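You operate a simulated robot arm through the tools that you are given. There is no shell and no other tool.

You run a simulated robot arm. Do the job below in one go: nothing can be reset, and whatever is moved stays where it is left.

Task
Swap the work lamp's flat grey battery for the blue one and light it.
Fine: switch off first; the flat battery goes on the battery board. Set down upright: what you pick out.
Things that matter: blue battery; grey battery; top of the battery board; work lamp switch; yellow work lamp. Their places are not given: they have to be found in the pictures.

It is judged by the outcome, as a careful person would: the job done as asked, and still so three seconds after it is handed in. It fails if anything else is knocked over, pushed out of place, dropped, spilled or broken.

Robot
A 7-joint arm with a fingered hand, fixed in place. Base frame: the origin is at the foot of the arm, x ahead of it, y to its left, z up. Readings come in mm, degrees, newtons and seconds.
Its first joint turns from -166.0 to 166.0 degrees. Payload 3.7 kg.
The TCP is the grasp point between the finger pads, 25 mm short of the fingertips. In the tool frame z runs along the fingers and y along their closing line. The gripper opens to 88 mm. The gripper's body begins 29 mm behind the TCP. The gripper is a hand of 5 fingers: y runs from the thumb to the fingers, the wrist lies at [-13, -106, -174] in the tool frame, and closing takes about 1.5 s.
Orientation is that of the tool frame in the base frame, as [roll, pitch, yaw] about the fixed x, y, z axes, in that order (R = Rz(yaw) Ry(pitch) Rx(roll)). With the fingers straight down and the wrist toward the robot, the tool's x, y and z point along [0, 1, 0], [1, 0, 0] and [0, 0, -1] of the base frame.

Tools
- The arm moves only by the tool step_arm. Its argument "plan" is one flat list of numbers, 6 for each row, row after row: the shift along the base's x, y, z in units of 250 mm (1.0 is 250 mm), then the turn, a rotation vector about the base's x, y, z in units of 180 degrees (1.0 is 180 degrees). In form: [x, y, z, wx, wy, wz, x, y, z, wx, wy, wz, ...]. A call has 1 to 20 rows; each row is the pose to reach, as a shift and turn from the pose commanded when the call began. "jaw" is the gripper command, from -1 (shut) to 1 (fully open), values between in proportion, set as the call begins (left out, the last holds). A call with a number of a shift or a turn outside -1 to 1 is refused whole. Rows are played at 5 a second. More than 50 mm and 8.6 degrees between two rows, or a gripper value outside its range, and nothing of the call is played. Where a pose cannot be reached the arm comes as near as it can. A force on the tool above 40 N (or 10 N above the force at the start of the call, whichever is more), or a blocked arm, ends the call early, and 0.2 s more pass. Each finger travels about 108 mm/s and halts on what it meets, pressing with about 34 N; the grip force reading is that of the motor and also rises with nothing between the fingers. The clock runs only during rows and for 0.2 s after the last one: add rows that repeat a pose to give the fingers time. It gives the time, the measured TCP pose, the force on the tool (base axes), the opening and the grip force at its end, in the units of the frame above (readings bear some noise), with the torque about the TCP (base axes, N m) and any sound that the robot's microphone picked up.
- Cameras (640 x 400 px; columns grow to the right, rows downward): "scene" is fixed at [220.7, -499.8, 1457.6]; the picture's right is [0.66, -0.75, 0.00], its down [-0.32, -0.28, -0.91] and it looks along [0.68, 0.60, -0.42] (base axes); focal length 358 px, centre (320, 200). "wrist" rides on the gripper at [59, -79, -105] in the tool frame; the picture's right is [-0.73, 0.32, -0.61], its down [-0.62, -0.68, 0.38] and it looks along [-0.29, 0.66, 0.70] (tool axes); focal length 234 px, centre (320, 200).
- capture(camera): a new picture of that camera. No time passes.
- move_fingers(index, middle, ring, little, thumb_bend, thumb_turn): sets how far each is bent, from 0 (flat) to 1 (curled in); at 0.3 the hand is open as for a grip, at 0.7 the pads meet at the TCP. One left out holds its place. A second passes; each finger stops where it meets its share of the squeeze, and holds until it gets a number again. A gripper value or a shape takes the hand back. It gives what a move gives, with no picture; readings hold the bend of each and the force on index, middle, ring, little, thumb and palm. thumb_turn goes from beside the hand (0) to across from the fingers (1), as for a grip.
- preshape(shape): the hand has 5 fingers and takes this shape, open, in about a second: jaw (thumb against the fingers, like two jaws); tri (thumb and two fingers); tip (a fingertip pinch); poke (one finger out to press); point (the index stretched); flat (the hand flat); cup (the hand cupped); fist (a fist). The gripper value then closes the fingers along that shape, each until it touches; the sizes above hold for jaw. It gives what a move gives, with no picture.
- pixel_to_xyz(camera, pixels): there is no depth. For up to 12 entries [column, row, z] of the newest picture of that camera ("zoom" is the newest enlarged one), the place [x, y] in the base frame at which the ray of that pixel passes the height z, good to about 3 mm. No time passes.
- inspect(camera, box): a new picture of the part [left, top, right, bottom] of that camera's present view, enlarged. No time passes.
- sign_off(): hands the job in; it is judged then, once.

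Unless the task says otherwise, let go and move clear before handing in.

The tools are called after "Request:" as a command line: name --argument value ..., lists and objects as JSON in quotes. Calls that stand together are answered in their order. step_arm: Moves the arm, as the interface text tells. Its arguments: {"type":"object","properties":{"plan":{"type":"array"},"jaw":{"type":"number"}},"required":["plan"]} The other tools are called the same way: preshape (shape) gives the hand a shape; move_fingers (index, middle, ring, little, thumb_bend, thumb_turn) moves the fingers one by one; capture (camera) takes a picture; pixel_to_xyz (camera, pixels) gives the place at which the rays of pixels pass given heights; inspect (camera, box) takes an enlarged picture of a part of a camera's view; sign_off () hands the job in.

At the start:

```text
time: 0.0
position: [627.3, -149.3, 1319.7]
ee_rot: [-180.0, 0.0, 89.9]
ft_force: [0.3, 0.5, 0.3]
torque: [0.04, -0.03, -0.01]
gripper_width: 87.6
grasp_force: 0.0
shape: jaw
bend: [0.3, 0.3, 0.3, 0.3, 0.3, 0.98]
finger forces: [0.0, 0.1, 0.0, 0.0, 0.0, 0.0]
```

scene: 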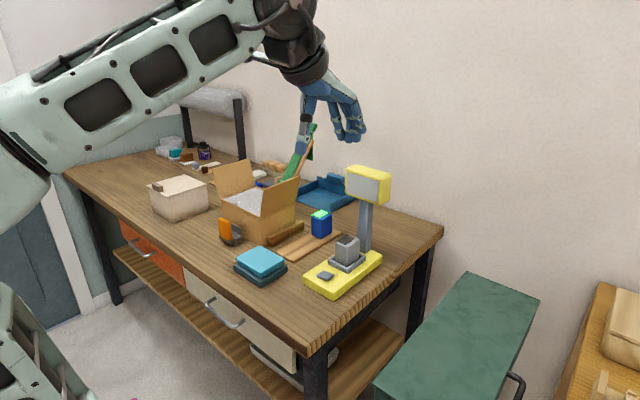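
wrist: 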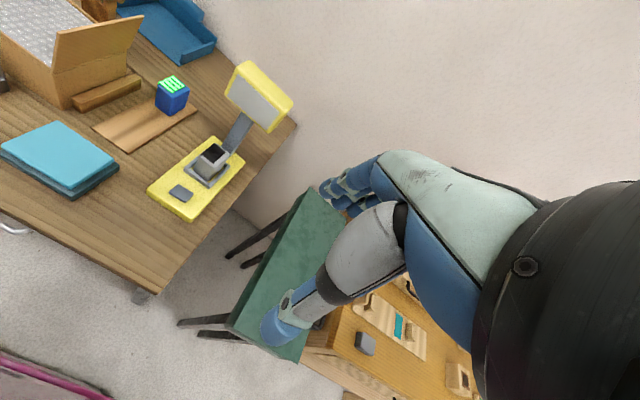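

The scene picture shows the yellow lamp around (345,275) with the grey battery in its socket near (347,250), a grey switch near (326,276), and the blue battery on a wooden board near (321,224). I'll enlarge both views for detail.

Request:
inspect --camera "scene" --box '[260, 150, 420, 310]'

Request:
inspect --camera "wrist" --box '[80, 50, 310, 230]'

```text
2.50 times, centred on (340, 230) of scene
```

zoom: 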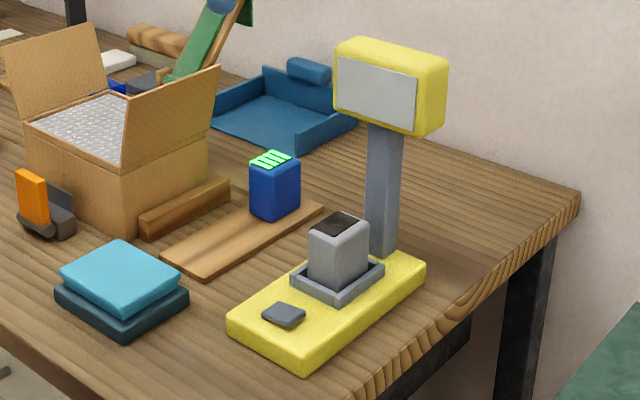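

```text
2.22 times, centred on (195, 140) of wrist
```

zoom: 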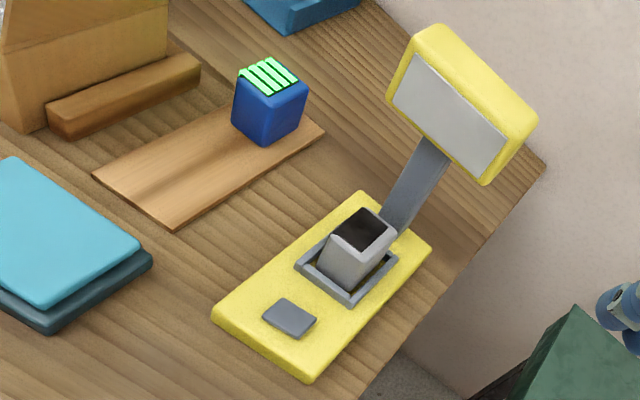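

I'll triangulate the key points by passing the same features through both cameras at several heights.

Request:
pixel_to_xyz --camera "scene" --pixels '[[325.2, 276, 700], [325.2, 276, 800], [325.2, 276, 900], [347.6, 239.6, 800], [347.6, 239.6, 900], [347.6, 239.6, 1000], [321.6, 213.6, 800], [321.6, 213.6, 900], [321.6, 213.6, 1000]]'

Request:
pixel_to_xyz --camera "wrist" --pixels '[[181, 193.1, 700], [181, 193.1, 800], [181, 193.1, 900], [214.8, 152.6, 800], [214.8, 152.6, 900], [214.8, 152.6, 1000], [172, 84, 800], [172, 84, 900], [172, 84, 1000]]'

```text
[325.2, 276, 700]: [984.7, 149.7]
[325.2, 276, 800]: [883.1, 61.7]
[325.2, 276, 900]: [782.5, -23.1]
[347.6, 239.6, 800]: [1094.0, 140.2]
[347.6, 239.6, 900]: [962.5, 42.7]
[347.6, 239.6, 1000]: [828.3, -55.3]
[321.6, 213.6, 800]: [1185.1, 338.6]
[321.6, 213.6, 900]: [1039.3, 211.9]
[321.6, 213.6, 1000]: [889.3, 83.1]
```

```text
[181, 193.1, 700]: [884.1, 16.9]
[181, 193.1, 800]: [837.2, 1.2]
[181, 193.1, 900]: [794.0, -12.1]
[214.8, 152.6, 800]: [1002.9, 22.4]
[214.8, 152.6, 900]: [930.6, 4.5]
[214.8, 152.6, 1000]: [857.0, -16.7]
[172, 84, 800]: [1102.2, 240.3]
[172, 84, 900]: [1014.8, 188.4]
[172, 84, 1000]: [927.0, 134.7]
```

Rough results: switch ≈ (801,-9,882), grey top ≈ (893,-7,951), blue top ≈ (984,167,936). Next I'll fix the board and lamp base corners the same way.

Request:
pixel_to_xyz --camera "scene" --pixels '[[276.8, 252, 800], [276.8, 252, 900], [292, 260.8, 800], [292, 260.8, 900], [322, 232.8, 800], [322, 232.8, 900], [444, 226.8, 800], [444, 226.8, 900], [303.6, 279, 875], [334, 295, 875], [382.5, 254.4, 875]]'

Request:
pixel_to_xyz --camera "wrist" --pixels '[[92.7, 128.7, 800], [92.7, 128.7, 900], [128.8, 152.6, 800], [128.8, 152.6, 900], [197.3, 108.9, 800], [197.3, 108.9, 900], [295.5, 125.6, 800], [295.5, 125.6, 900]]'

Request:
pixel_to_xyz --camera "zoom" --pixels '[[213, 312, 875], [310, 375, 875], [432, 245, 875], [360, 192, 875], [366, 207, 951], [397, 230, 951], [367, 254, 951], [330, 236, 951], [262, 318, 882], [284, 298, 882], [316, 318, 882], [294, 338, 882]]'

```text
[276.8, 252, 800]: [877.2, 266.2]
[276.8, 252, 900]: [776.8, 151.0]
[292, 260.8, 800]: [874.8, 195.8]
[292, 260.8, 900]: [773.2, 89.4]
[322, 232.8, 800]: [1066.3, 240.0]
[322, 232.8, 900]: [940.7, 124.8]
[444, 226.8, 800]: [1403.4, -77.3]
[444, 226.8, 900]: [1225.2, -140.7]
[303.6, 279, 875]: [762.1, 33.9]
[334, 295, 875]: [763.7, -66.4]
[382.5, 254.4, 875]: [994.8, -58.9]
```

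```text
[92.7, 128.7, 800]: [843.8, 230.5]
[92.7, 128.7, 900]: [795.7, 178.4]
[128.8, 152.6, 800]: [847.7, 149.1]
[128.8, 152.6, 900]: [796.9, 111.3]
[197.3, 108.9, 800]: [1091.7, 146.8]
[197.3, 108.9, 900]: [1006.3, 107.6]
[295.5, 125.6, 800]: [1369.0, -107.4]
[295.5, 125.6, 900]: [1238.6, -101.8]
```

```text
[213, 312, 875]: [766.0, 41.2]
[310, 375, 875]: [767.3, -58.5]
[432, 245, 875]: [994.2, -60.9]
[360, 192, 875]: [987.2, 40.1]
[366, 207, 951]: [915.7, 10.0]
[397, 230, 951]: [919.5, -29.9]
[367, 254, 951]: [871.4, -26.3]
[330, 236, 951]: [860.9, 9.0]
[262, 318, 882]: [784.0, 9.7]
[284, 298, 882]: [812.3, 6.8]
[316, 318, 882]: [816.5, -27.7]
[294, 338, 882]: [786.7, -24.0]
```

Everything is aligned with the base axes: lamp base x 764–994, y −62…38; board roughly x 814–1040, y 123–195, with its surface near z 860. Now I'll triangulate the lamp head and pole so the hand stays clear of them.

Request:
pixel_to_xyz --camera "scene" --pixels '[[327.2, 170.8, 1000], [327.2, 170.8, 1100], [358.4, 179.2, 1000], [358.4, 179.2, 1100], [356.8, 202, 1000], [356.8, 202, 1100], [325.6, 192, 1000], [325.6, 192, 1100], [359, 249, 875], [371, 251, 875]]'

Request:
pixel_to_xyz --camera "wrist" --pixels '[[237.8, 74.7, 1000], [237.8, 74.7, 1100], [279.2, 117.5, 1000], [279.2, 117.5, 1100], [269.3, 130.1, 1000], [269.3, 130.1, 1100], [227.4, 93.6, 1000], [227.4, 93.6, 1100]]'

Request:
inspect --camera "scene" --box '[310, 220, 390, 270]'

Request:
inspect --camera "wrist" --box '[80, 50, 210, 130]'

```text
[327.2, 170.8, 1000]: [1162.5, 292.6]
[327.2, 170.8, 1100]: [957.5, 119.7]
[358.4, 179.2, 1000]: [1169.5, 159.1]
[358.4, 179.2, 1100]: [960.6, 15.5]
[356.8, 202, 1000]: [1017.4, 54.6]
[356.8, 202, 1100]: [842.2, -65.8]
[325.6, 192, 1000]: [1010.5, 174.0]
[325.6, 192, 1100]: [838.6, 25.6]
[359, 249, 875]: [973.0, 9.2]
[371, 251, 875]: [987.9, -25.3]
```

```text
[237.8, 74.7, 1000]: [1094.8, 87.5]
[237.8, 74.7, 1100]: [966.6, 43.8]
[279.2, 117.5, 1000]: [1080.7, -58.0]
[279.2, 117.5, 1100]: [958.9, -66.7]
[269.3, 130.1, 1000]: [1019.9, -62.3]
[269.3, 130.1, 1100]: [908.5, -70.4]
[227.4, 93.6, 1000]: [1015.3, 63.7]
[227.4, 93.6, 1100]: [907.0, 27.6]
```

```text
8.00 times, centred on (350, 245) of scene
```

zoom: 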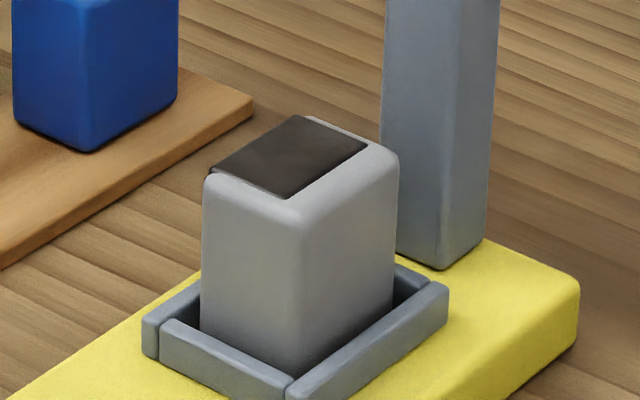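

```text
4.92 times, centred on (145, 90) of wrist
```

zoom: 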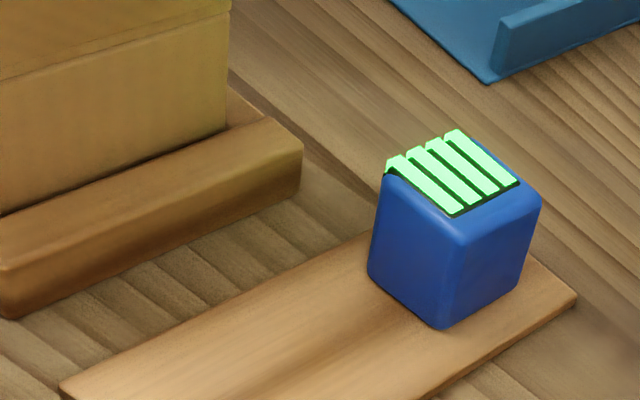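

I made an arithmetic slip on the head's scene pixels, so I'm redoing them at the corrected pixels (347,171), (378,179), (377,202), (346,192). I'm also adding the pole foot and the battery edges.

Request:
pixel_to_xyz --camera "scene" --pixels '[[347.2, 170.8, 1000], [347.2, 170.8, 1100], [378.4, 179.2, 1000], [378.4, 179.2, 1100], [376.8, 202, 1000], [376.8, 202, 1100], [345.6, 192, 1000], [345.6, 192, 1100], [359.4, 251, 875], [365, 253.5, 875], [370.6, 249.4, 875]]'

Request:
pixel_to_xyz --camera "zoom" --pixels '[[385, 172, 936], [463, 238, 936], [541, 205, 936], [456, 128, 936], [440, 328, 862], [368, 275, 862], [520, 287, 862], [578, 300, 860], [60, 388, 860], [372, 232, 860], [160, 340, 860]]'

```text
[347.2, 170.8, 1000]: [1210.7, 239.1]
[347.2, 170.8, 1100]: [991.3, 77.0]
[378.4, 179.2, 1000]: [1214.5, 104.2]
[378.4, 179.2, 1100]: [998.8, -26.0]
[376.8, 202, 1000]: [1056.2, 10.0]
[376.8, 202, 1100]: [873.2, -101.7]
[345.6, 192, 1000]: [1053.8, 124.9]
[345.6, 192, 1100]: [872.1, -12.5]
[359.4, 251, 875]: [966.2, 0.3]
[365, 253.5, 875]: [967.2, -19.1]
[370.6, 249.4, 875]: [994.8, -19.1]
```

```text
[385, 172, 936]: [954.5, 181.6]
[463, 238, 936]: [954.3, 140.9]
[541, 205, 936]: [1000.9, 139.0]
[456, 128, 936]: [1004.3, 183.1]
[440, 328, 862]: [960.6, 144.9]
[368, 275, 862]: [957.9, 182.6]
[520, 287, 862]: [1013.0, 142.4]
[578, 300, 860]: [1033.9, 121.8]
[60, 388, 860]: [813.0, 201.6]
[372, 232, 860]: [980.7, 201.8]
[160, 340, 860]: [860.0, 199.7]
```

The lamp head occupies about x>930, z 1045–1145, and the pole starts at x≈967. The blue battery is about (979,161) with its top at 936. Now I'll look closely at the switch and the hand.

Request:
inspect --camera "wrist" --box '[150, 170, 214, 210]'

Request:
inspect --camera "scene" --box '[295, 257, 359, 297]'

Request:
inspect --camera "scene" --box '[250, 40, 410, 140]'

```text
10.00 times, centred on (182, 190) of wrist
```

zoom: 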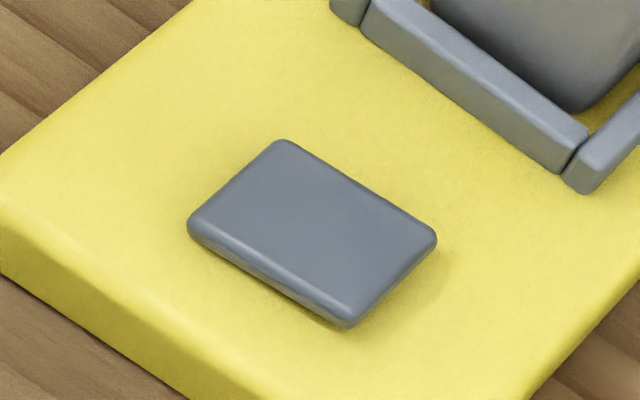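

```text
10.00 times, centred on (327, 277) of scene
```

zoom: 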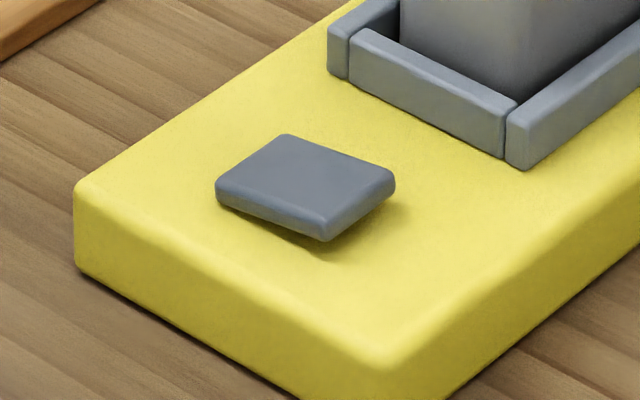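

```text
4.00 times, centred on (330, 90) of scene
```

zoom: 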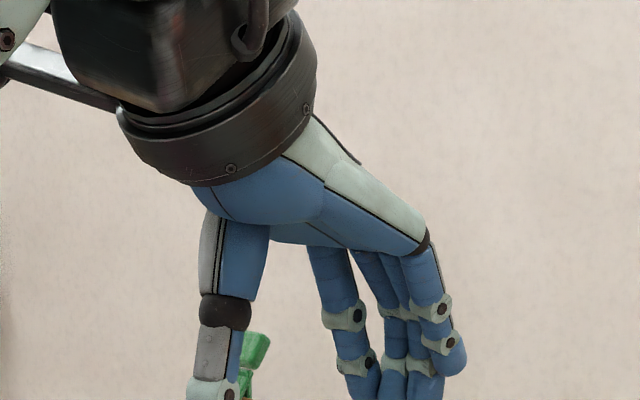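

The switch looks like a tilting rocker plate. I'll triangulate its corners to see which end is raised.

Request:
pixel_to_xyz --camera "scene" --pixels '[[323.7, 270.5, 870], [323.7, 270.5, 900], [334.5, 274.9, 870], [334.5, 274.9, 900], [327.2, 279.2, 870], [327.2, 279.2, 900], [316.7, 275.3, 870], [316.7, 275.3, 900]]'

Request:
pixel_to_xyz --camera "wrist" --pixels '[[178.5, 184, 870], [178.5, 184, 900], [193.5, 194, 870], [193.5, 194, 900], [184.8, 201.8, 870], [184.8, 201.8, 900], [169, 192.2, 870], [169, 192.2, 900]]'

```text
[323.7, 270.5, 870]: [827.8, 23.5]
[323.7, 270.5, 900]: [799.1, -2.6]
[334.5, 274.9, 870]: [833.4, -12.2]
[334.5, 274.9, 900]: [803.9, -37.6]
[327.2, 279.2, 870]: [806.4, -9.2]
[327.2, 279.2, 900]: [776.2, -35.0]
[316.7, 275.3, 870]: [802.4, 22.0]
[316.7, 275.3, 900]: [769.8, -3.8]
```

```text
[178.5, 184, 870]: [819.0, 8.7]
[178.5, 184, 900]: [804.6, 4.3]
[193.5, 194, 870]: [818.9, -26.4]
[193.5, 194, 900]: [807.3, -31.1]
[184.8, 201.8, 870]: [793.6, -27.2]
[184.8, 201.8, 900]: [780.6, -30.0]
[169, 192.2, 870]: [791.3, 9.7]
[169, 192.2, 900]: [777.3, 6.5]
```

The corner heights scatter around z≈889, so any tilt is within the noise. I'll take the poke shape and bring the wrist camera closer above the switch.

Request:
preshape --shape "poke"

Request:
step_arm --plan '[0.06, 0.07, -0.12, 0, 0, 0, 0.12, 0.14, -0.24, 0, 0, 0, 0.18, 0.21, -0.36, 0, 0, 0, 0.24, 0.28, -0.48, 0, 0, 0, 0.3, 0.35, -0.6, 0, 0, 0, 0.36, 0.42, -0.72, 0, 0, 0, 0.42, 0.49, -0.84, 0, 0, 0, 0.48, 0.56, -0.9, 0, 0, 0, 0.48, 0.56, -0.9, 0, 0, 0]'

Request:
capture --camera "wrist"

Request:
capture --camera "scene"

```text
time: 0.9
position: [627.2, -150.6, 1320.9]
ee_rot: [-180.0, 0.0, 90.0]
ft_force: [0.2, -0.3, -0.1]
torque: [0.02, 0.0, -0.05]
gripper_width: 0.0
grasp_force: 0.1
shape: poke
bend: [0.7, 0.7, 0.99, 0.99, 1.0, 1.0]
finger forces: [0.0, 0.1, 0.1, 0.0, 0.1, 0.0]
```

```text
time: 2.9
position: [746.2, -7.3, 1094.4]
ee_rot: [-179.9, 0.0, 90.1]
ft_force: [-0.5, -0.4, 0.3]
torque: [-0.01, 0.02, -0.04]
gripper_width: 0.1
grasp_force: 0.0
shape: poke
bend: [0.7, 0.7, 0.99, 0.99, 1.0, 1.0]
finger forces: [0.0, 0.0, 0.0, 0.0, 0.1, 0.1]
```

```text
taken
```

wrist: 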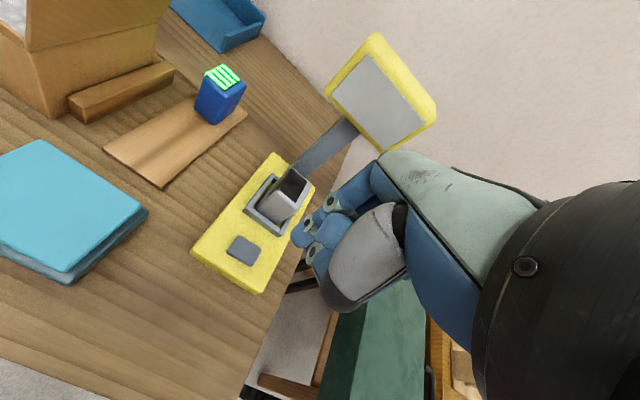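

```text
taken
```

scene: 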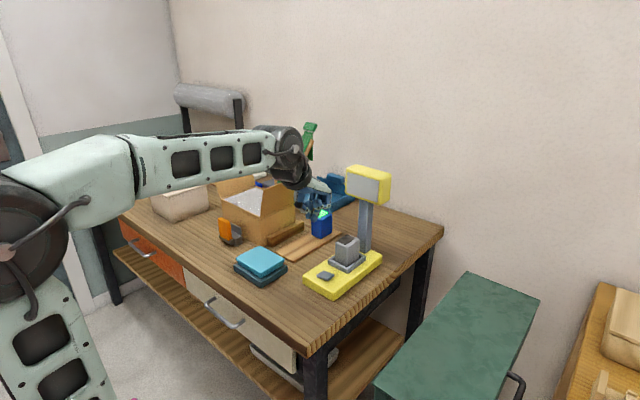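

The hand is in poke shape above the lamp. I'll enlarge the hand in both views to find where the pressing tip lies.

Request:
inspect --camera "scene" --box '[280, 150, 392, 220]'

Request:
inspect --camera "wrist" --box '[180, 150, 420, 300]'

Request:
inspect --camera "wrist" --box '[210, 225, 274, 265]'

```text
5.71 times, centred on (336, 185) of scene
```

zoom: 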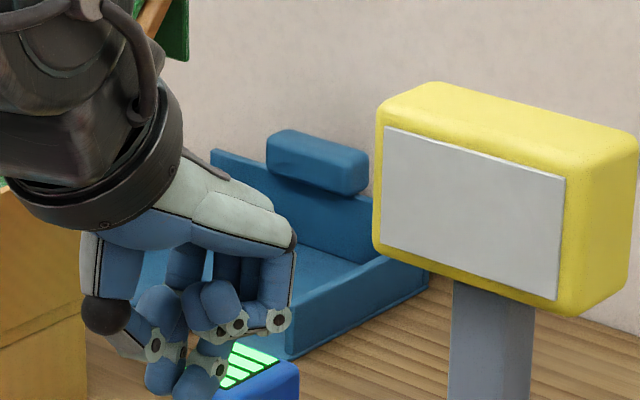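

```text
2.67 times, centred on (300, 225) of wrist
```

zoom: 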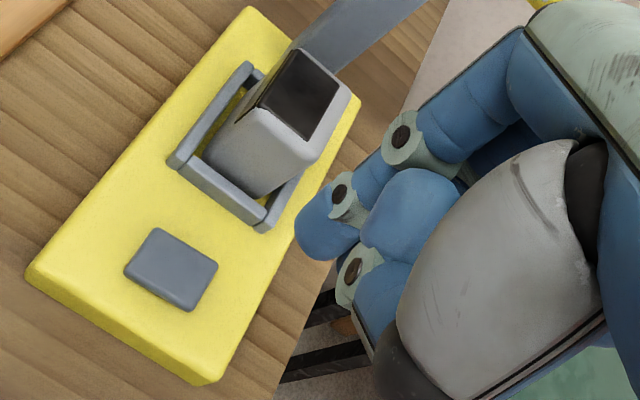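

```text
10.00 times, centred on (242, 245) of wrist
```

zoom: 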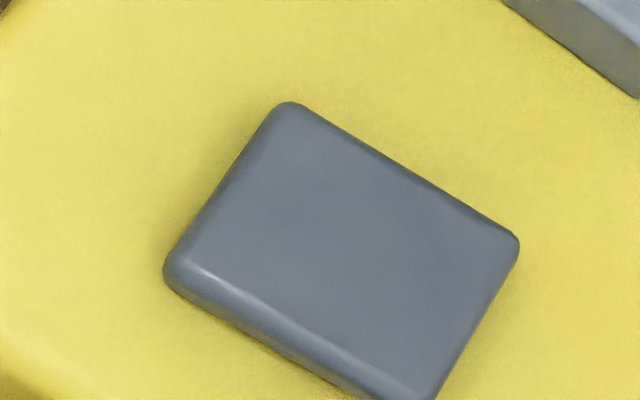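

Two fingertips hang lowest in the poke shape. I'll convert their pixels to places relative to the TCP at (746,-7,1094).

Request:
pixel_to_xyz --camera "wrist" --pixels '[[298, 240, 1070], [298, 240, 1080], [311, 262, 1070], [311, 262, 1080], [242, 248, 889]]'

Request:
pixel_to_xyz --camera "scene" --pixels '[[308, 217.5, 1070], [308, 217.5, 1080], [315, 218, 1070], [315, 218, 1080], [308, 217.5, 1060]]'

Request:
inspect --camera "scene" --box '[290, 190, 346, 225]'

```text
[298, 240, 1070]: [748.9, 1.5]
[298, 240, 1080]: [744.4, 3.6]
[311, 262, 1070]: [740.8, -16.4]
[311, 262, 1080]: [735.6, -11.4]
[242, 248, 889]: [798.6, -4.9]
```

```text
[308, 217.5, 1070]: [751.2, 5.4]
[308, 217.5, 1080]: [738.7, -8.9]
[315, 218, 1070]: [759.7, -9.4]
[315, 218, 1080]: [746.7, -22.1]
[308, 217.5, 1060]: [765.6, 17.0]
```

```text
11.43 times, centred on (318, 208) of scene
```

zoom: 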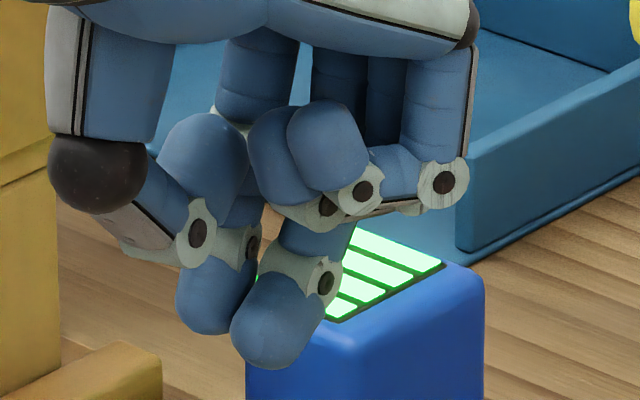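

The index and middle tips hang about 25 mm below the TCP and straddle it in y by about ±10 mm, which fits the switch width (y −27…9). I'll go above the switch at TCP z≈935 and look again.

Request:
step_arm --plan '[0.1, 0, -0.1, 0, 0, 0, 0.21, 0, -0.2, 0, 0, 0, 0.21, 0, -0.36, 0, 0, 0, 0.21, 0, -0.5, 0, 0, 0, 0.21, 0, -0.6, 0, 0, 0, 0.21, 0, -0.64, 0, 0, 0, 0.21, 0, -0.64, 0, 0, 0]'

Request:
inspect --camera "scene" --box '[280, 225, 392, 295]'

Request:
capture --camera "wrist"

```text
time: 4.5
position: [800.3, -9.3, 934.0]
ee_rot: [-179.9, 0.0, 90.0]
ft_force: [0.1, 0.7, 0.8]
torque: [0.01, 0.01, 0.0]
gripper_width: 0.0
grasp_force: 0.0
shape: poke
bend: [0.7, 0.7, 0.99, 0.99, 1.0, 1.0]
finger forces: [0.1, 0.1, 0.0, 0.0, 0.0, 0.0]
```

```text
5.71 times, centred on (336, 260) of scene
```

zoom: 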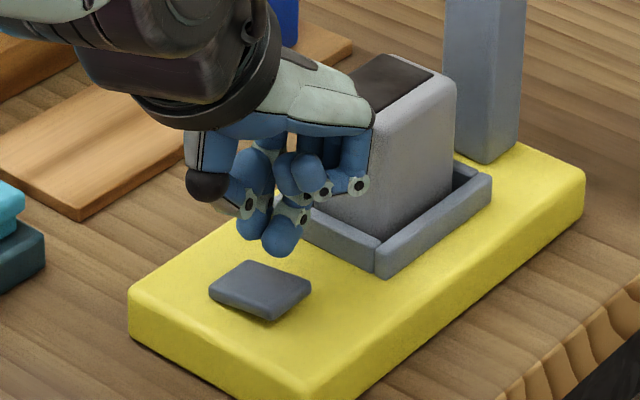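

```text
taken
```

wrist: 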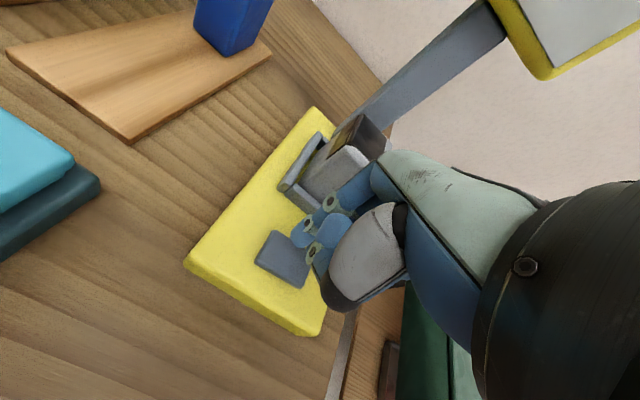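

Request:
inspect --camera "wrist" --box '[240, 170, 352, 300]'

Request:
inspect --camera "scene" --box '[305, 250, 350, 290]'

Request:
pixel_to_xyz --camera "wrist" --pixels '[[268, 231, 880], [268, 231, 890], [312, 252, 880], [312, 252, 890], [255, 262, 880], [255, 262, 890], [299, 286, 880], [299, 286, 890]]'

```text
3.08 times, centred on (296, 235) of wrist
```

zoom: 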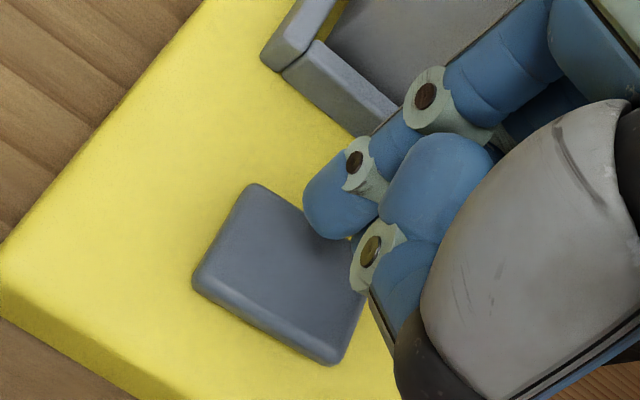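

```text
10.00 times, centred on (328, 270) of scene
```

zoom: 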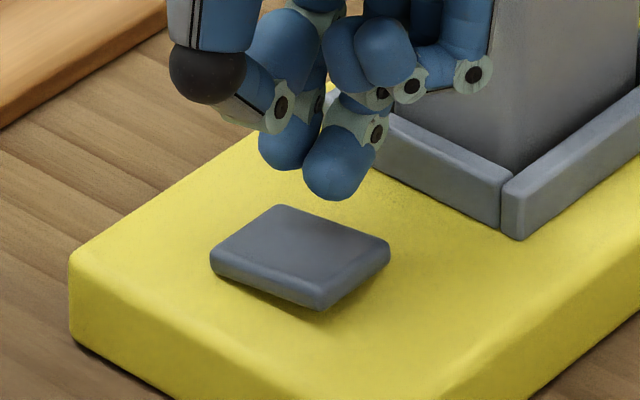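

```text
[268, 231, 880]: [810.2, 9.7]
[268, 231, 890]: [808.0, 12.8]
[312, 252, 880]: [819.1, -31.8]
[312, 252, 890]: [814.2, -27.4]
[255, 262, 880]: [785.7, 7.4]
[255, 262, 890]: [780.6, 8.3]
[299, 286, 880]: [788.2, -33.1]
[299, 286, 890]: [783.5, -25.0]
```

Both fingertips hover about 25 mm above the switch, centred on it. I'll shift 4 mm back from the battery and ease down in small steps, watching force and sound.

Request:
step_arm --plan '[-0.016, 0, -0.02, 0, 0, 0, -0.016, 0, -0.04, 0, 0, 0, -0.016, 0, -0.06, 0, 0, 0, -0.016, 0, -0.072, 0, 0, 0, -0.016, 0, -0.084, 0, 0, 0]'

Request:
inspect --camera "scene" --box '[305, 250, 350, 290]'

```text
time: 5.7
position: [796.3, -9.9, 916.1]
ee_rot: [179.7, 0.0, 90.0]
ft_force: [2.5, -2.8, 19.9]
torque: [-0.07, -0.16, 0.03]
gripper_width: 0.1
grasp_force: 0.0
shape: poke
bend: [0.7, 0.7, 0.99, 0.99, 1.0, 1.0]
finger forces: [11.2, 8.9, 0.0, 0.1, 0.0, 0.0]
```

```text
10.00 times, centred on (328, 270) of scene
```

zoom: 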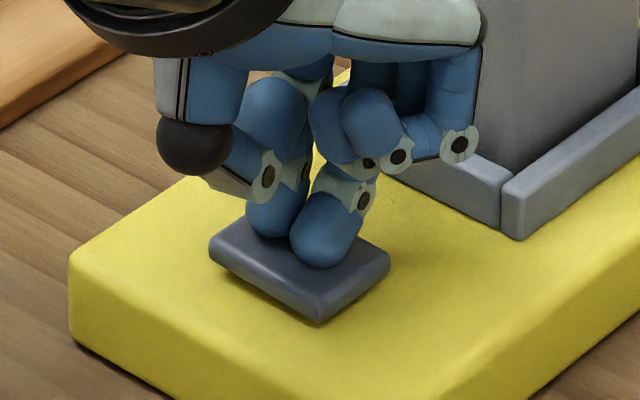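

Contact is at TCP z≈916 with about 20 N, and no click yet. The plate seems to have tilted slightly, with the −y side going down, so I'll press a little further.

Request:
step_arm --plan '[0, 0, -0.008, 0, 0, 0, 0, 0, -0.016, 0, 0, 0, 0, 0, -0.016, 0, 0, 0]'

Request:
inspect --camera "scene" --box '[305, 250, 350, 290]'

```text
time: 6.2
position: [797.5, -10.1, 917.7]
ee_rot: [179.4, -0.2, 90.0]
ft_force: [3.4, -0.8, 9.9]
torque: [-0.01, -0.12, -0.01]
gripper_width: 0.1
grasp_force: 0.0
shape: poke
bend: [0.7, 0.7, 0.99, 0.99, 1.0, 1.0]
finger forces: [6.4, 3.7, 0.1, 0.0, 0.0, 0.1]
stopped in row 2: the force on the tool passed its limit at 44 N (the readings are from after the stop); the commanded pose is now the measured one
```

```text
10.00 times, centred on (328, 270) of scene
```

zoom: 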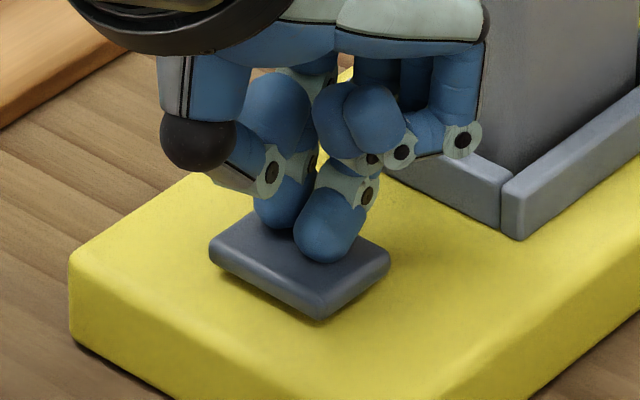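

44 N on the middle gave no click, so it is a rocker and I need one end. I'll lift off and look at its resting tilt.

Request:
step_arm --plan '[-0.1, 0, 0.06, 0, 0, 0, -0.2, 0, 0.16, 0, 0, 0, -0.36, 0, 0.24, 0, 0, 0, -0.36, 0, 0.24, 0, 0, 0]'

Request:
inspect --camera "scene" --box '[308, 260, 340, 290]'

Request:
capture --camera "wrist"

```text
time: 7.2
position: [708.6, -8.9, 976.0]
ee_rot: [179.5, -0.1, 90.0]
ft_force: [0.2, 0.7, -0.1]
torque: [0.02, -0.04, 0.01]
gripper_width: 0.0
grasp_force: 0.2
shape: poke
bend: [0.7, 0.7, 0.99, 0.99, 1.0, 1.0]
finger forces: [0.0, 0.0, 0.0, 0.0, 0.1, 0.0]
```

```text
13.33 times, centred on (324, 275) of scene
```

zoom: 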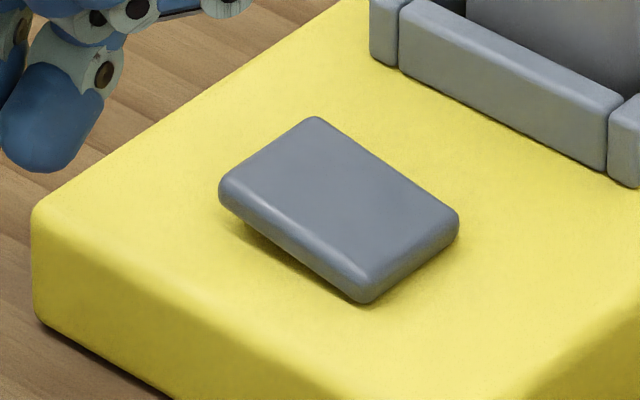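

```text
taken
```

wrist: 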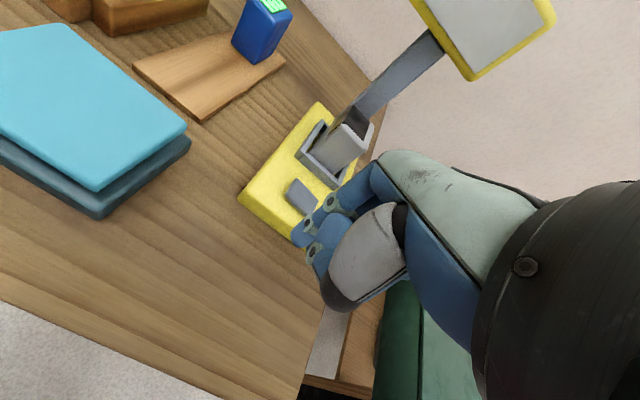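

The rocker has flipped: its −y side is now down and its +y side is raised, the reverse of the start. It counts as switched off, and I'll press the +y side later to turn it on. Next I'll take the tri shape and look at the finger layout and the battery corners.

Request:
preshape --shape "tri"

Request:
step_arm --plan '[0.05, 0, 0.1, 0, 0.0014, 0, 0.1, 0, 0.2, 0, 0.0028, 0, 0.2, 0, 0.3, 0, 0.0028, 0, 0.2, 0, 0.4, 0, 0.0028, 0, 0.2, 0, 0.4, 0, 0.0028, 0]'

Request:
inspect --camera "scene" --box '[270, 160, 382, 230]'

Request:
capture --camera "wrist"

Request:
capture --camera "scene"

Request:
pixel_to_xyz --camera "scene" --pixels '[[335.6, 242.3, 951], [348.75, 234.6, 951], [359.75, 239.4, 951], [347.5, 248.1, 951]]'

```text
time: 8.1
position: [709.1, -8.7, 975.4]
ee_rot: [179.5, 0.0, 90.1]
ft_force: [-0.2, 0.6, -0.9]
torque: [0.04, -0.02, -0.01]
gripper_width: 87.8
grasp_force: 0.0
shape: tri
bend: [0.3, 0.3, 0.99, 0.99, 0.3, 0.98]
finger forces: [0.0, 0.1, 0.1, 0.0, 0.0, 0.0]
```

```text
time: 9.3
position: [756.9, -8.8, 1075.9]
ee_rot: [180.0, -0.1, 90.1]
ft_force: [-0.2, -1.0, 0.2]
torque: [-0.01, 0.02, -0.01]
gripper_width: 87.9
grasp_force: 0.2
shape: tri
bend: [0.3, 0.3, 0.99, 0.99, 0.3, 0.98]
finger forces: [0.1, 0.0, 0.1, 0.0, 0.0, 0.0]
```

```text
5.71 times, centred on (326, 195) of scene
```

zoom: 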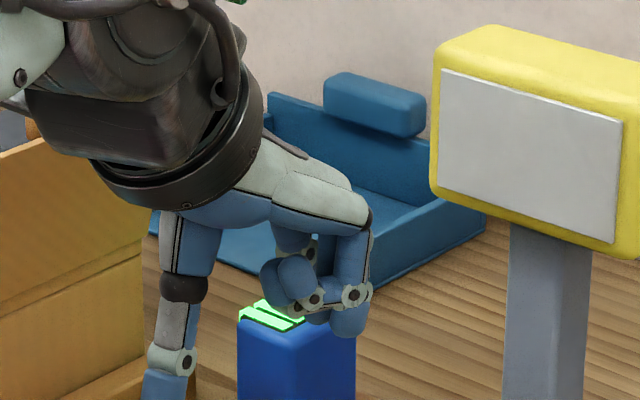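

```text
taken
```

wrist: 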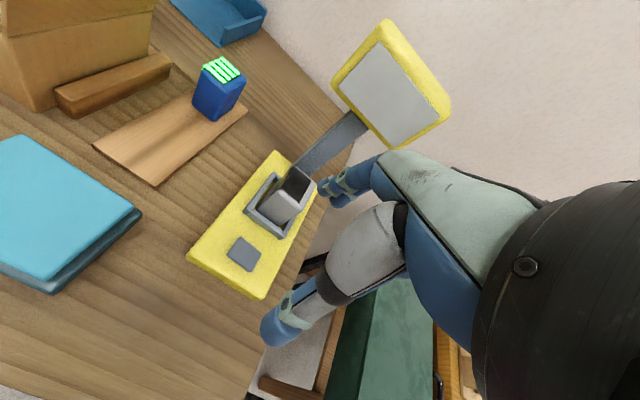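

```text
taken
```

scene: 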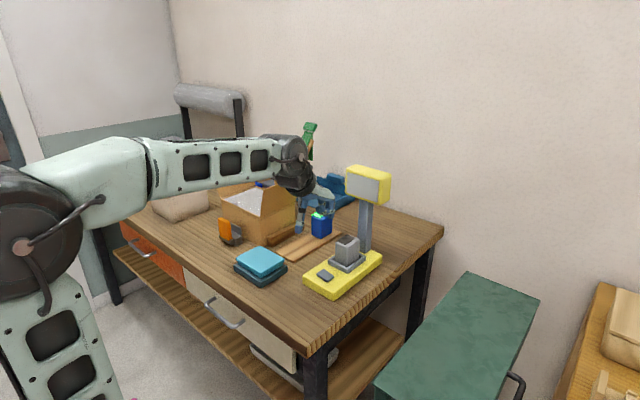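

```text
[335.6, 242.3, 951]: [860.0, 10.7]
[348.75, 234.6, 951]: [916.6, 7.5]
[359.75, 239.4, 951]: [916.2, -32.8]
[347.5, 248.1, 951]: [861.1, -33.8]
```

Battery centre estimates agree on about (890,−11). I'll check how far the knuckles reach forward of the TCP before going near the pole.

Request:
pixel_to_xyz --camera "scene" --pixels '[[334.6, 203, 1110], [334.6, 203, 1130], [334.8, 211, 1080], [334.8, 211, 1090], [334.8, 211, 1100], [330.5, 218, 1060], [330.5, 218, 1050]]'

Request:
pixel_to_xyz --camera "wrist" --pixels '[[336, 188, 1090], [336, 188, 1100], [324, 186, 1060], [324, 186, 1070], [375, 155, 1120], [375, 155, 1140], [268, 338, 1051], [268, 338, 1060]]'

Request:
inspect --camera "wrist" --box '[240, 140, 420, 350]'

```text
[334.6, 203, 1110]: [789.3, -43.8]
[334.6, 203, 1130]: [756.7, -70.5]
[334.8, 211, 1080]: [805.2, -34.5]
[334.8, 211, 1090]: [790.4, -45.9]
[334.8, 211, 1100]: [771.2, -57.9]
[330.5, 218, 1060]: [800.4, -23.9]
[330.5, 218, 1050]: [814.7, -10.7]
```

```text
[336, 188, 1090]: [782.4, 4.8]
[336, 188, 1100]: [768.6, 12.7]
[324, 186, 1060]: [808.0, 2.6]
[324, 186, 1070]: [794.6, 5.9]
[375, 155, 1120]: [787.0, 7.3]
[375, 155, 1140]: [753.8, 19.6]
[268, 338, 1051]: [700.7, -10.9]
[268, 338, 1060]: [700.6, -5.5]
```

```text
1.90 times, centred on (330, 245) of wrist
```

zoom: 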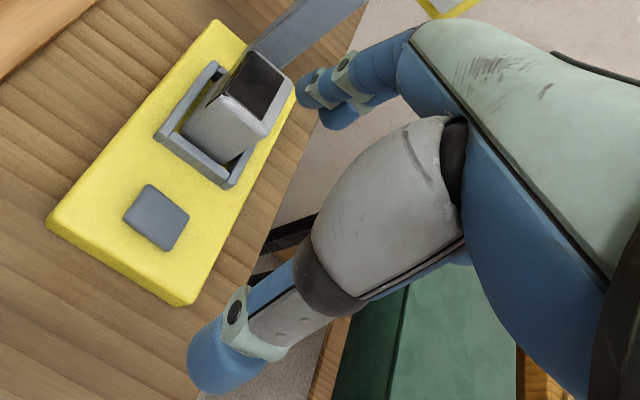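

Open fingertips reach only ±55 mm from the TCP, so there is room before the pole at x=967. I'll approach from the −y side at grip height, with the thumb and two fingers straddling the battery, so nothing passes under the lamp head.

Request:
step_arm --plan '[0, -0.16, 0, 0, 0, 0, 0, -0.32, 0, 0, 0, 0, 0.06, -0.4, -0.06, 0, 0, 0, 0.17, -0.4, -0.17, 0, 0, 0, 0.28, -0.4, -0.28, 0, 0, 0, 0.39, -0.4, -0.39, 0, 0, 0, 0.48, -0.4, -0.49, 0, 0, 0, 0.53, -0.4, -0.54, 0, 0, 0, 0.53, -0.4, -0.54, 0, 0, 0]' --jaw 1

Request:
capture --camera "wrist"

Request:
inspect --camera "scene" --box '[280, 180, 440, 300]'

```text
time: 11.3
position: [887.2, -109.5, 937.8]
ee_rot: [180.0, 0.0, 90.0]
ft_force: [-1.1, 0.1, -1.0]
torque: [-0.03, 0.03, -0.03]
gripper_width: 88.2
grasp_force: 0.0
shape: tri
bend: [0.3, 0.3, 0.99, 0.99, 0.3, 0.98]
finger forces: [0.0, 0.1, 0.0, 0.0, 0.0, 0.0]
```

```text
taken
```

wrist: 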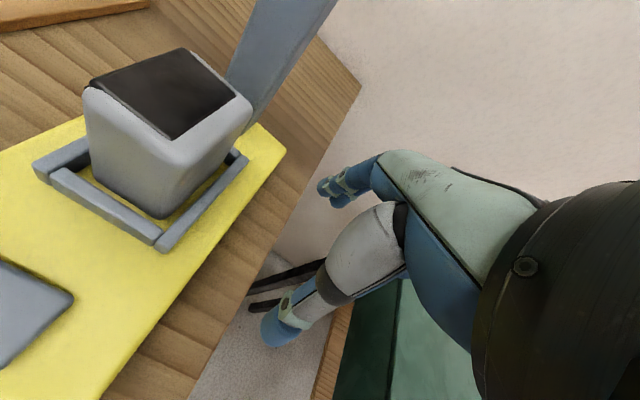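

```text
3.33 times, centred on (360, 240) of scene
```

zoom: 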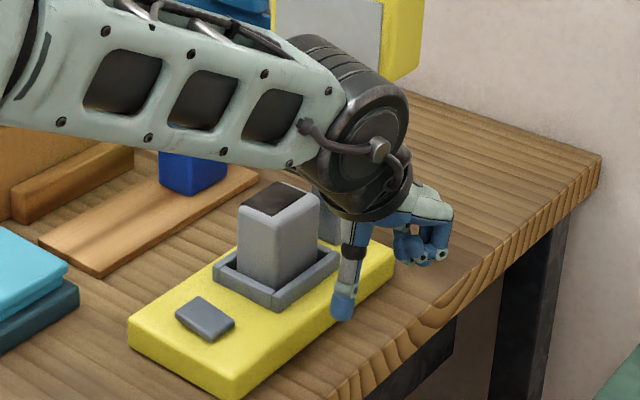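

Hand is in place at (887,−109.5,938), clear of everything. I'll re-measure the battery top from this closer wrist view before sliding in.

Request:
pixel_to_xyz --camera "wrist" --pixels '[[88, 86, 951], [184, 48, 951], [252, 106, 951], [165, 150, 951], [88, 86, 945], [252, 106, 945], [165, 150, 945], [35, 168, 890], [163, 245, 890], [247, 158, 890]]'

Request:
inspect --camera "wrist" --box '[30, 30, 270, 260]'

```text
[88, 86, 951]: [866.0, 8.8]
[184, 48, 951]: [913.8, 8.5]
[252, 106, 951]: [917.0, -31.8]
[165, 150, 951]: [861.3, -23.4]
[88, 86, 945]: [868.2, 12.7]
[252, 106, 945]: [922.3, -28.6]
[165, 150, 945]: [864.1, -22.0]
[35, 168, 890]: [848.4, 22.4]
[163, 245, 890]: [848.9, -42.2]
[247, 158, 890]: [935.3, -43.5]
```

```text
1.74 times, centred on (150, 145) of wrist
```

zoom: 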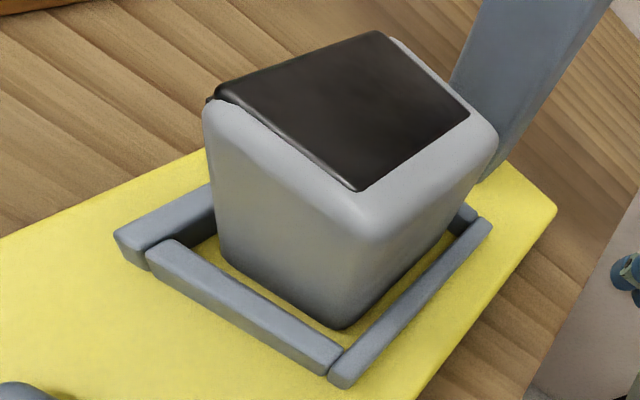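

Socket outer frame is x 848–935, y −43…22, centre (892,−10), and the battery is centred at about (890,−11). I'll slide +y so the fingers straddle it.

Request:
step_arm --plan '[0.014, 0.1, 0.008, 0, 0, 0, 0.014, 0.2, 0.008, 0, 0, 0, 0.014, 0.28, 0.008, 0, 0, 0, 0.014, 0.34, 0.008, 0, 0, 0, 0.014, 0.386, 0.008, 0, 0, 0, 0.014, 0.386, 0.008, 0, 0, 0]'

Request:
capture --camera "wrist"

Request:
inspect --camera "scene" --box '[280, 180, 440, 300]'

```text
time: 12.7
position: [892.6, -12.6, 939.8]
ee_rot: [-179.9, -0.1, 90.0]
ft_force: [0.1, 0.5, 0.1]
torque: [0.02, -0.01, 0.0]
gripper_width: 88.0
grasp_force: 0.1
shape: tri
bend: [0.3, 0.3, 0.99, 0.99, 0.3, 0.98]
finger forces: [0.1, 0.1, 0.3, 0.1, 0.0, 0.1]
```

```text
taken
```

wrist: 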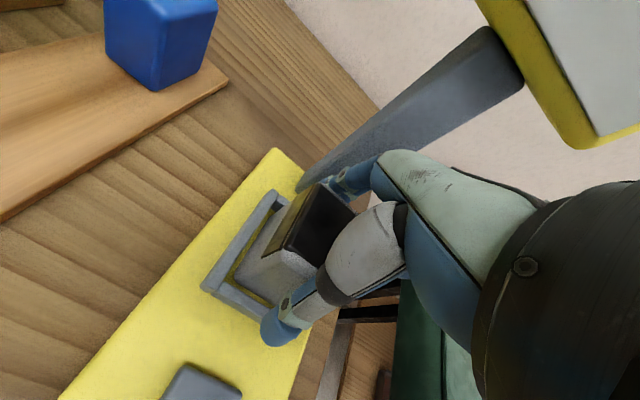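

```text
3.33 times, centred on (360, 240) of scene
```

zoom: 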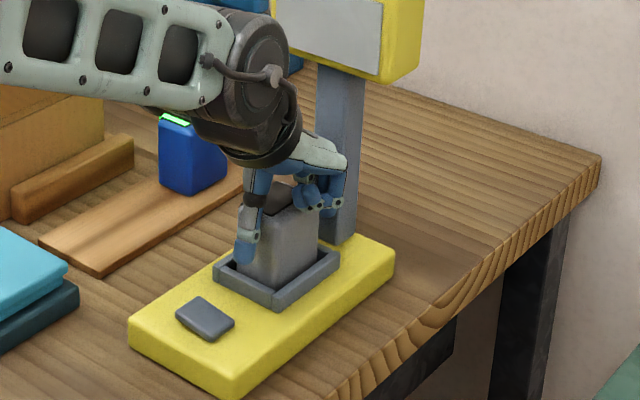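

The thumb and fingers straddle the battery with nothing touching. Closing now.

Request:
step_arm --plan '[0, 0, 0, 0, 0, 0, 0, 0, 0, 0, 0, 0, 0, 0, 0, 0, 0, 0, 0, 0, 0, 0, 0, 0, 0, 0, 0, 0, 0, 0, 0, 0, 0, 0, 0, 0, 0, 0, 0, 0, 0, 0, 0, 0, 0, 0, 0, 0]' --jaw -1

Request:
capture --camera "wrist"

Request:
inspect --camera "scene" --box '[310, 200, 390, 270]'

```text
time: 14.5
position: [893.0, -14.7, 941.1]
ee_rot: [179.8, 0.0, 89.9]
ft_force: [-0.4, 0.5, 8.1]
torque: [0.02, -0.29, 0.03]
gripper_width: 63.0
grasp_force: 34.1
shape: tri
bend: [0.74, 0.41, 1.0, 1.0, 0.45, 0.98]
finger forces: [19.2, 17.9, 0.0, 0.1, 37.7, 0.1]
```

```text
taken
```

wrist: 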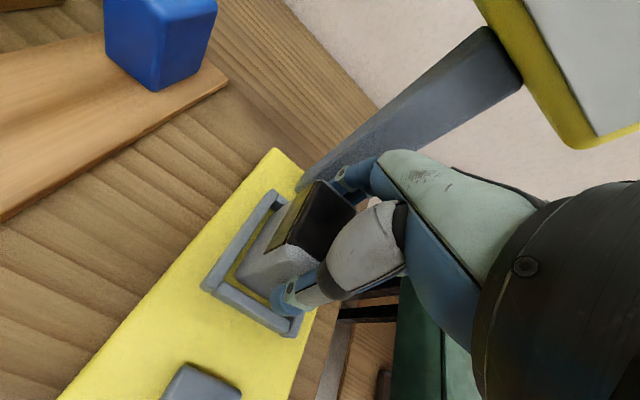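

```text
5.71 times, centred on (350, 235) of scene
```

zoom: 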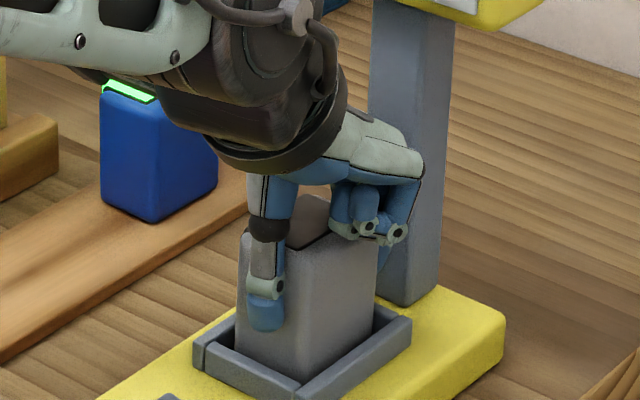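

Grip reads 34 N with width 63, but the index bend (0.74) differs from the middle (0.41). I'll look closer before lifting.

Request:
inspect --camera "wrist" --box '[240, 140, 420, 340]'

Request:
inspect --camera "scene" --box '[335, 218, 375, 258]'

```text
2.00 times, centred on (330, 240) of wrist
```

zoom: 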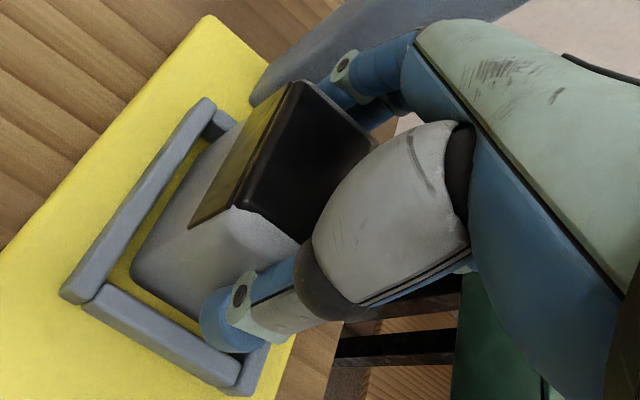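

```text
10.00 times, centred on (355, 238) of scene
```

zoom: 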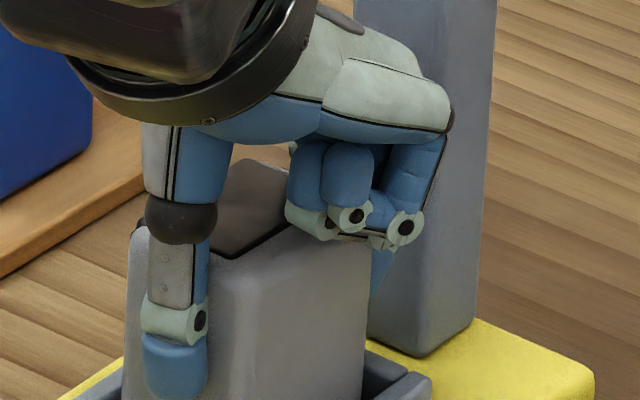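

Request:
pixel_to_xyz --camera "wrist" --pixels '[[280, 280, 920], [280, 280, 930], [335, 172, 960], [335, 172, 945], [325, 182, 930], [356, 175, 950], [315, 181, 951], [357, 211, 951], [289, 240, 951], [316, 260, 951], [336, 265, 951]]'

Request:
pixel_to_xyz --camera "scene" --pixels '[[337, 243, 951], [346.5, 234, 951], [347, 246, 951], [360, 242, 951], [340, 257, 920], [340, 257, 930]]'

```text
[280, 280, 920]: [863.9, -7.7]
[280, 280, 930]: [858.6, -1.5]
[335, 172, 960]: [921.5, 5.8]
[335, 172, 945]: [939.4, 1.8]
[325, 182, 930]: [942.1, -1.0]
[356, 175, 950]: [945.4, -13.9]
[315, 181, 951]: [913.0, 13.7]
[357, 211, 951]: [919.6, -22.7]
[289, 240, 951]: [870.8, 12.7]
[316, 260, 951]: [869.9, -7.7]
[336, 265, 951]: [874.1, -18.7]
```

```text
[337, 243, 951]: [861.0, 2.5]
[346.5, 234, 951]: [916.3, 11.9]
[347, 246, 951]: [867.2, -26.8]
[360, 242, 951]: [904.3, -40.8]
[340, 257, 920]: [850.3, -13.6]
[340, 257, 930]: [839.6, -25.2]
```

Thumb sits at about y −10 on the near face, and the index and middle are on the far face. The hold looks workable, so I'll lift slowly by 12 mm and check.

Request:
step_arm --plan '[0, 0, 0.012, 0, 0, 0, 0, 0, 0.024, 0, 0, 0, 0, 0, 0.036, 0, 0, 0, 0, 0, 0.048, 0, 0, 0, 0, 0, 0.048, 0, 0, 0]'

Request:
inspect --camera "wrist" --box '[180, 140, 420, 340]'

Request:
inspect --camera "scene" --box '[310, 200, 390, 270]'

```text
time: 15.7
position: [894.5, -14.1, 954.1]
ee_rot: [180.0, -0.1, 90.0]
ft_force: [0.5, 0.4, -4.1]
torque: [-0.01, 0.0, -0.01]
gripper_width: 63.1
grasp_force: 33.4
shape: tri
bend: [0.74, 0.42, 1.0, 1.0, 0.45, 0.98]
finger forces: [18.6, 17.3, 0.0, 0.1, 35.7, 0.0]
```

```text
2.00 times, centred on (300, 240) of wrist
```

zoom: 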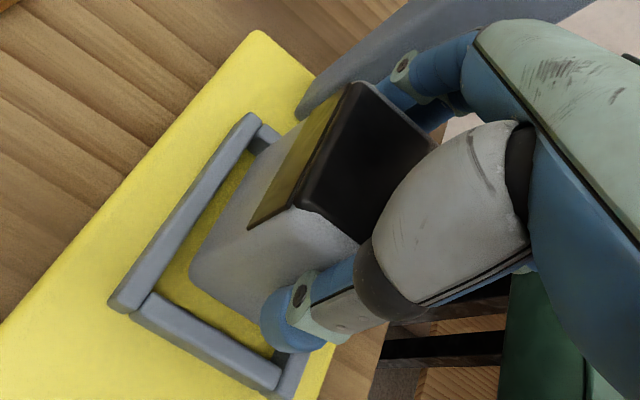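

```text
5.71 times, centred on (350, 235) of scene
```

zoom: 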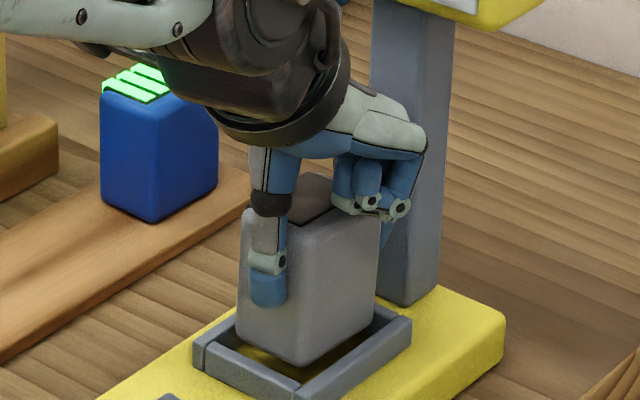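

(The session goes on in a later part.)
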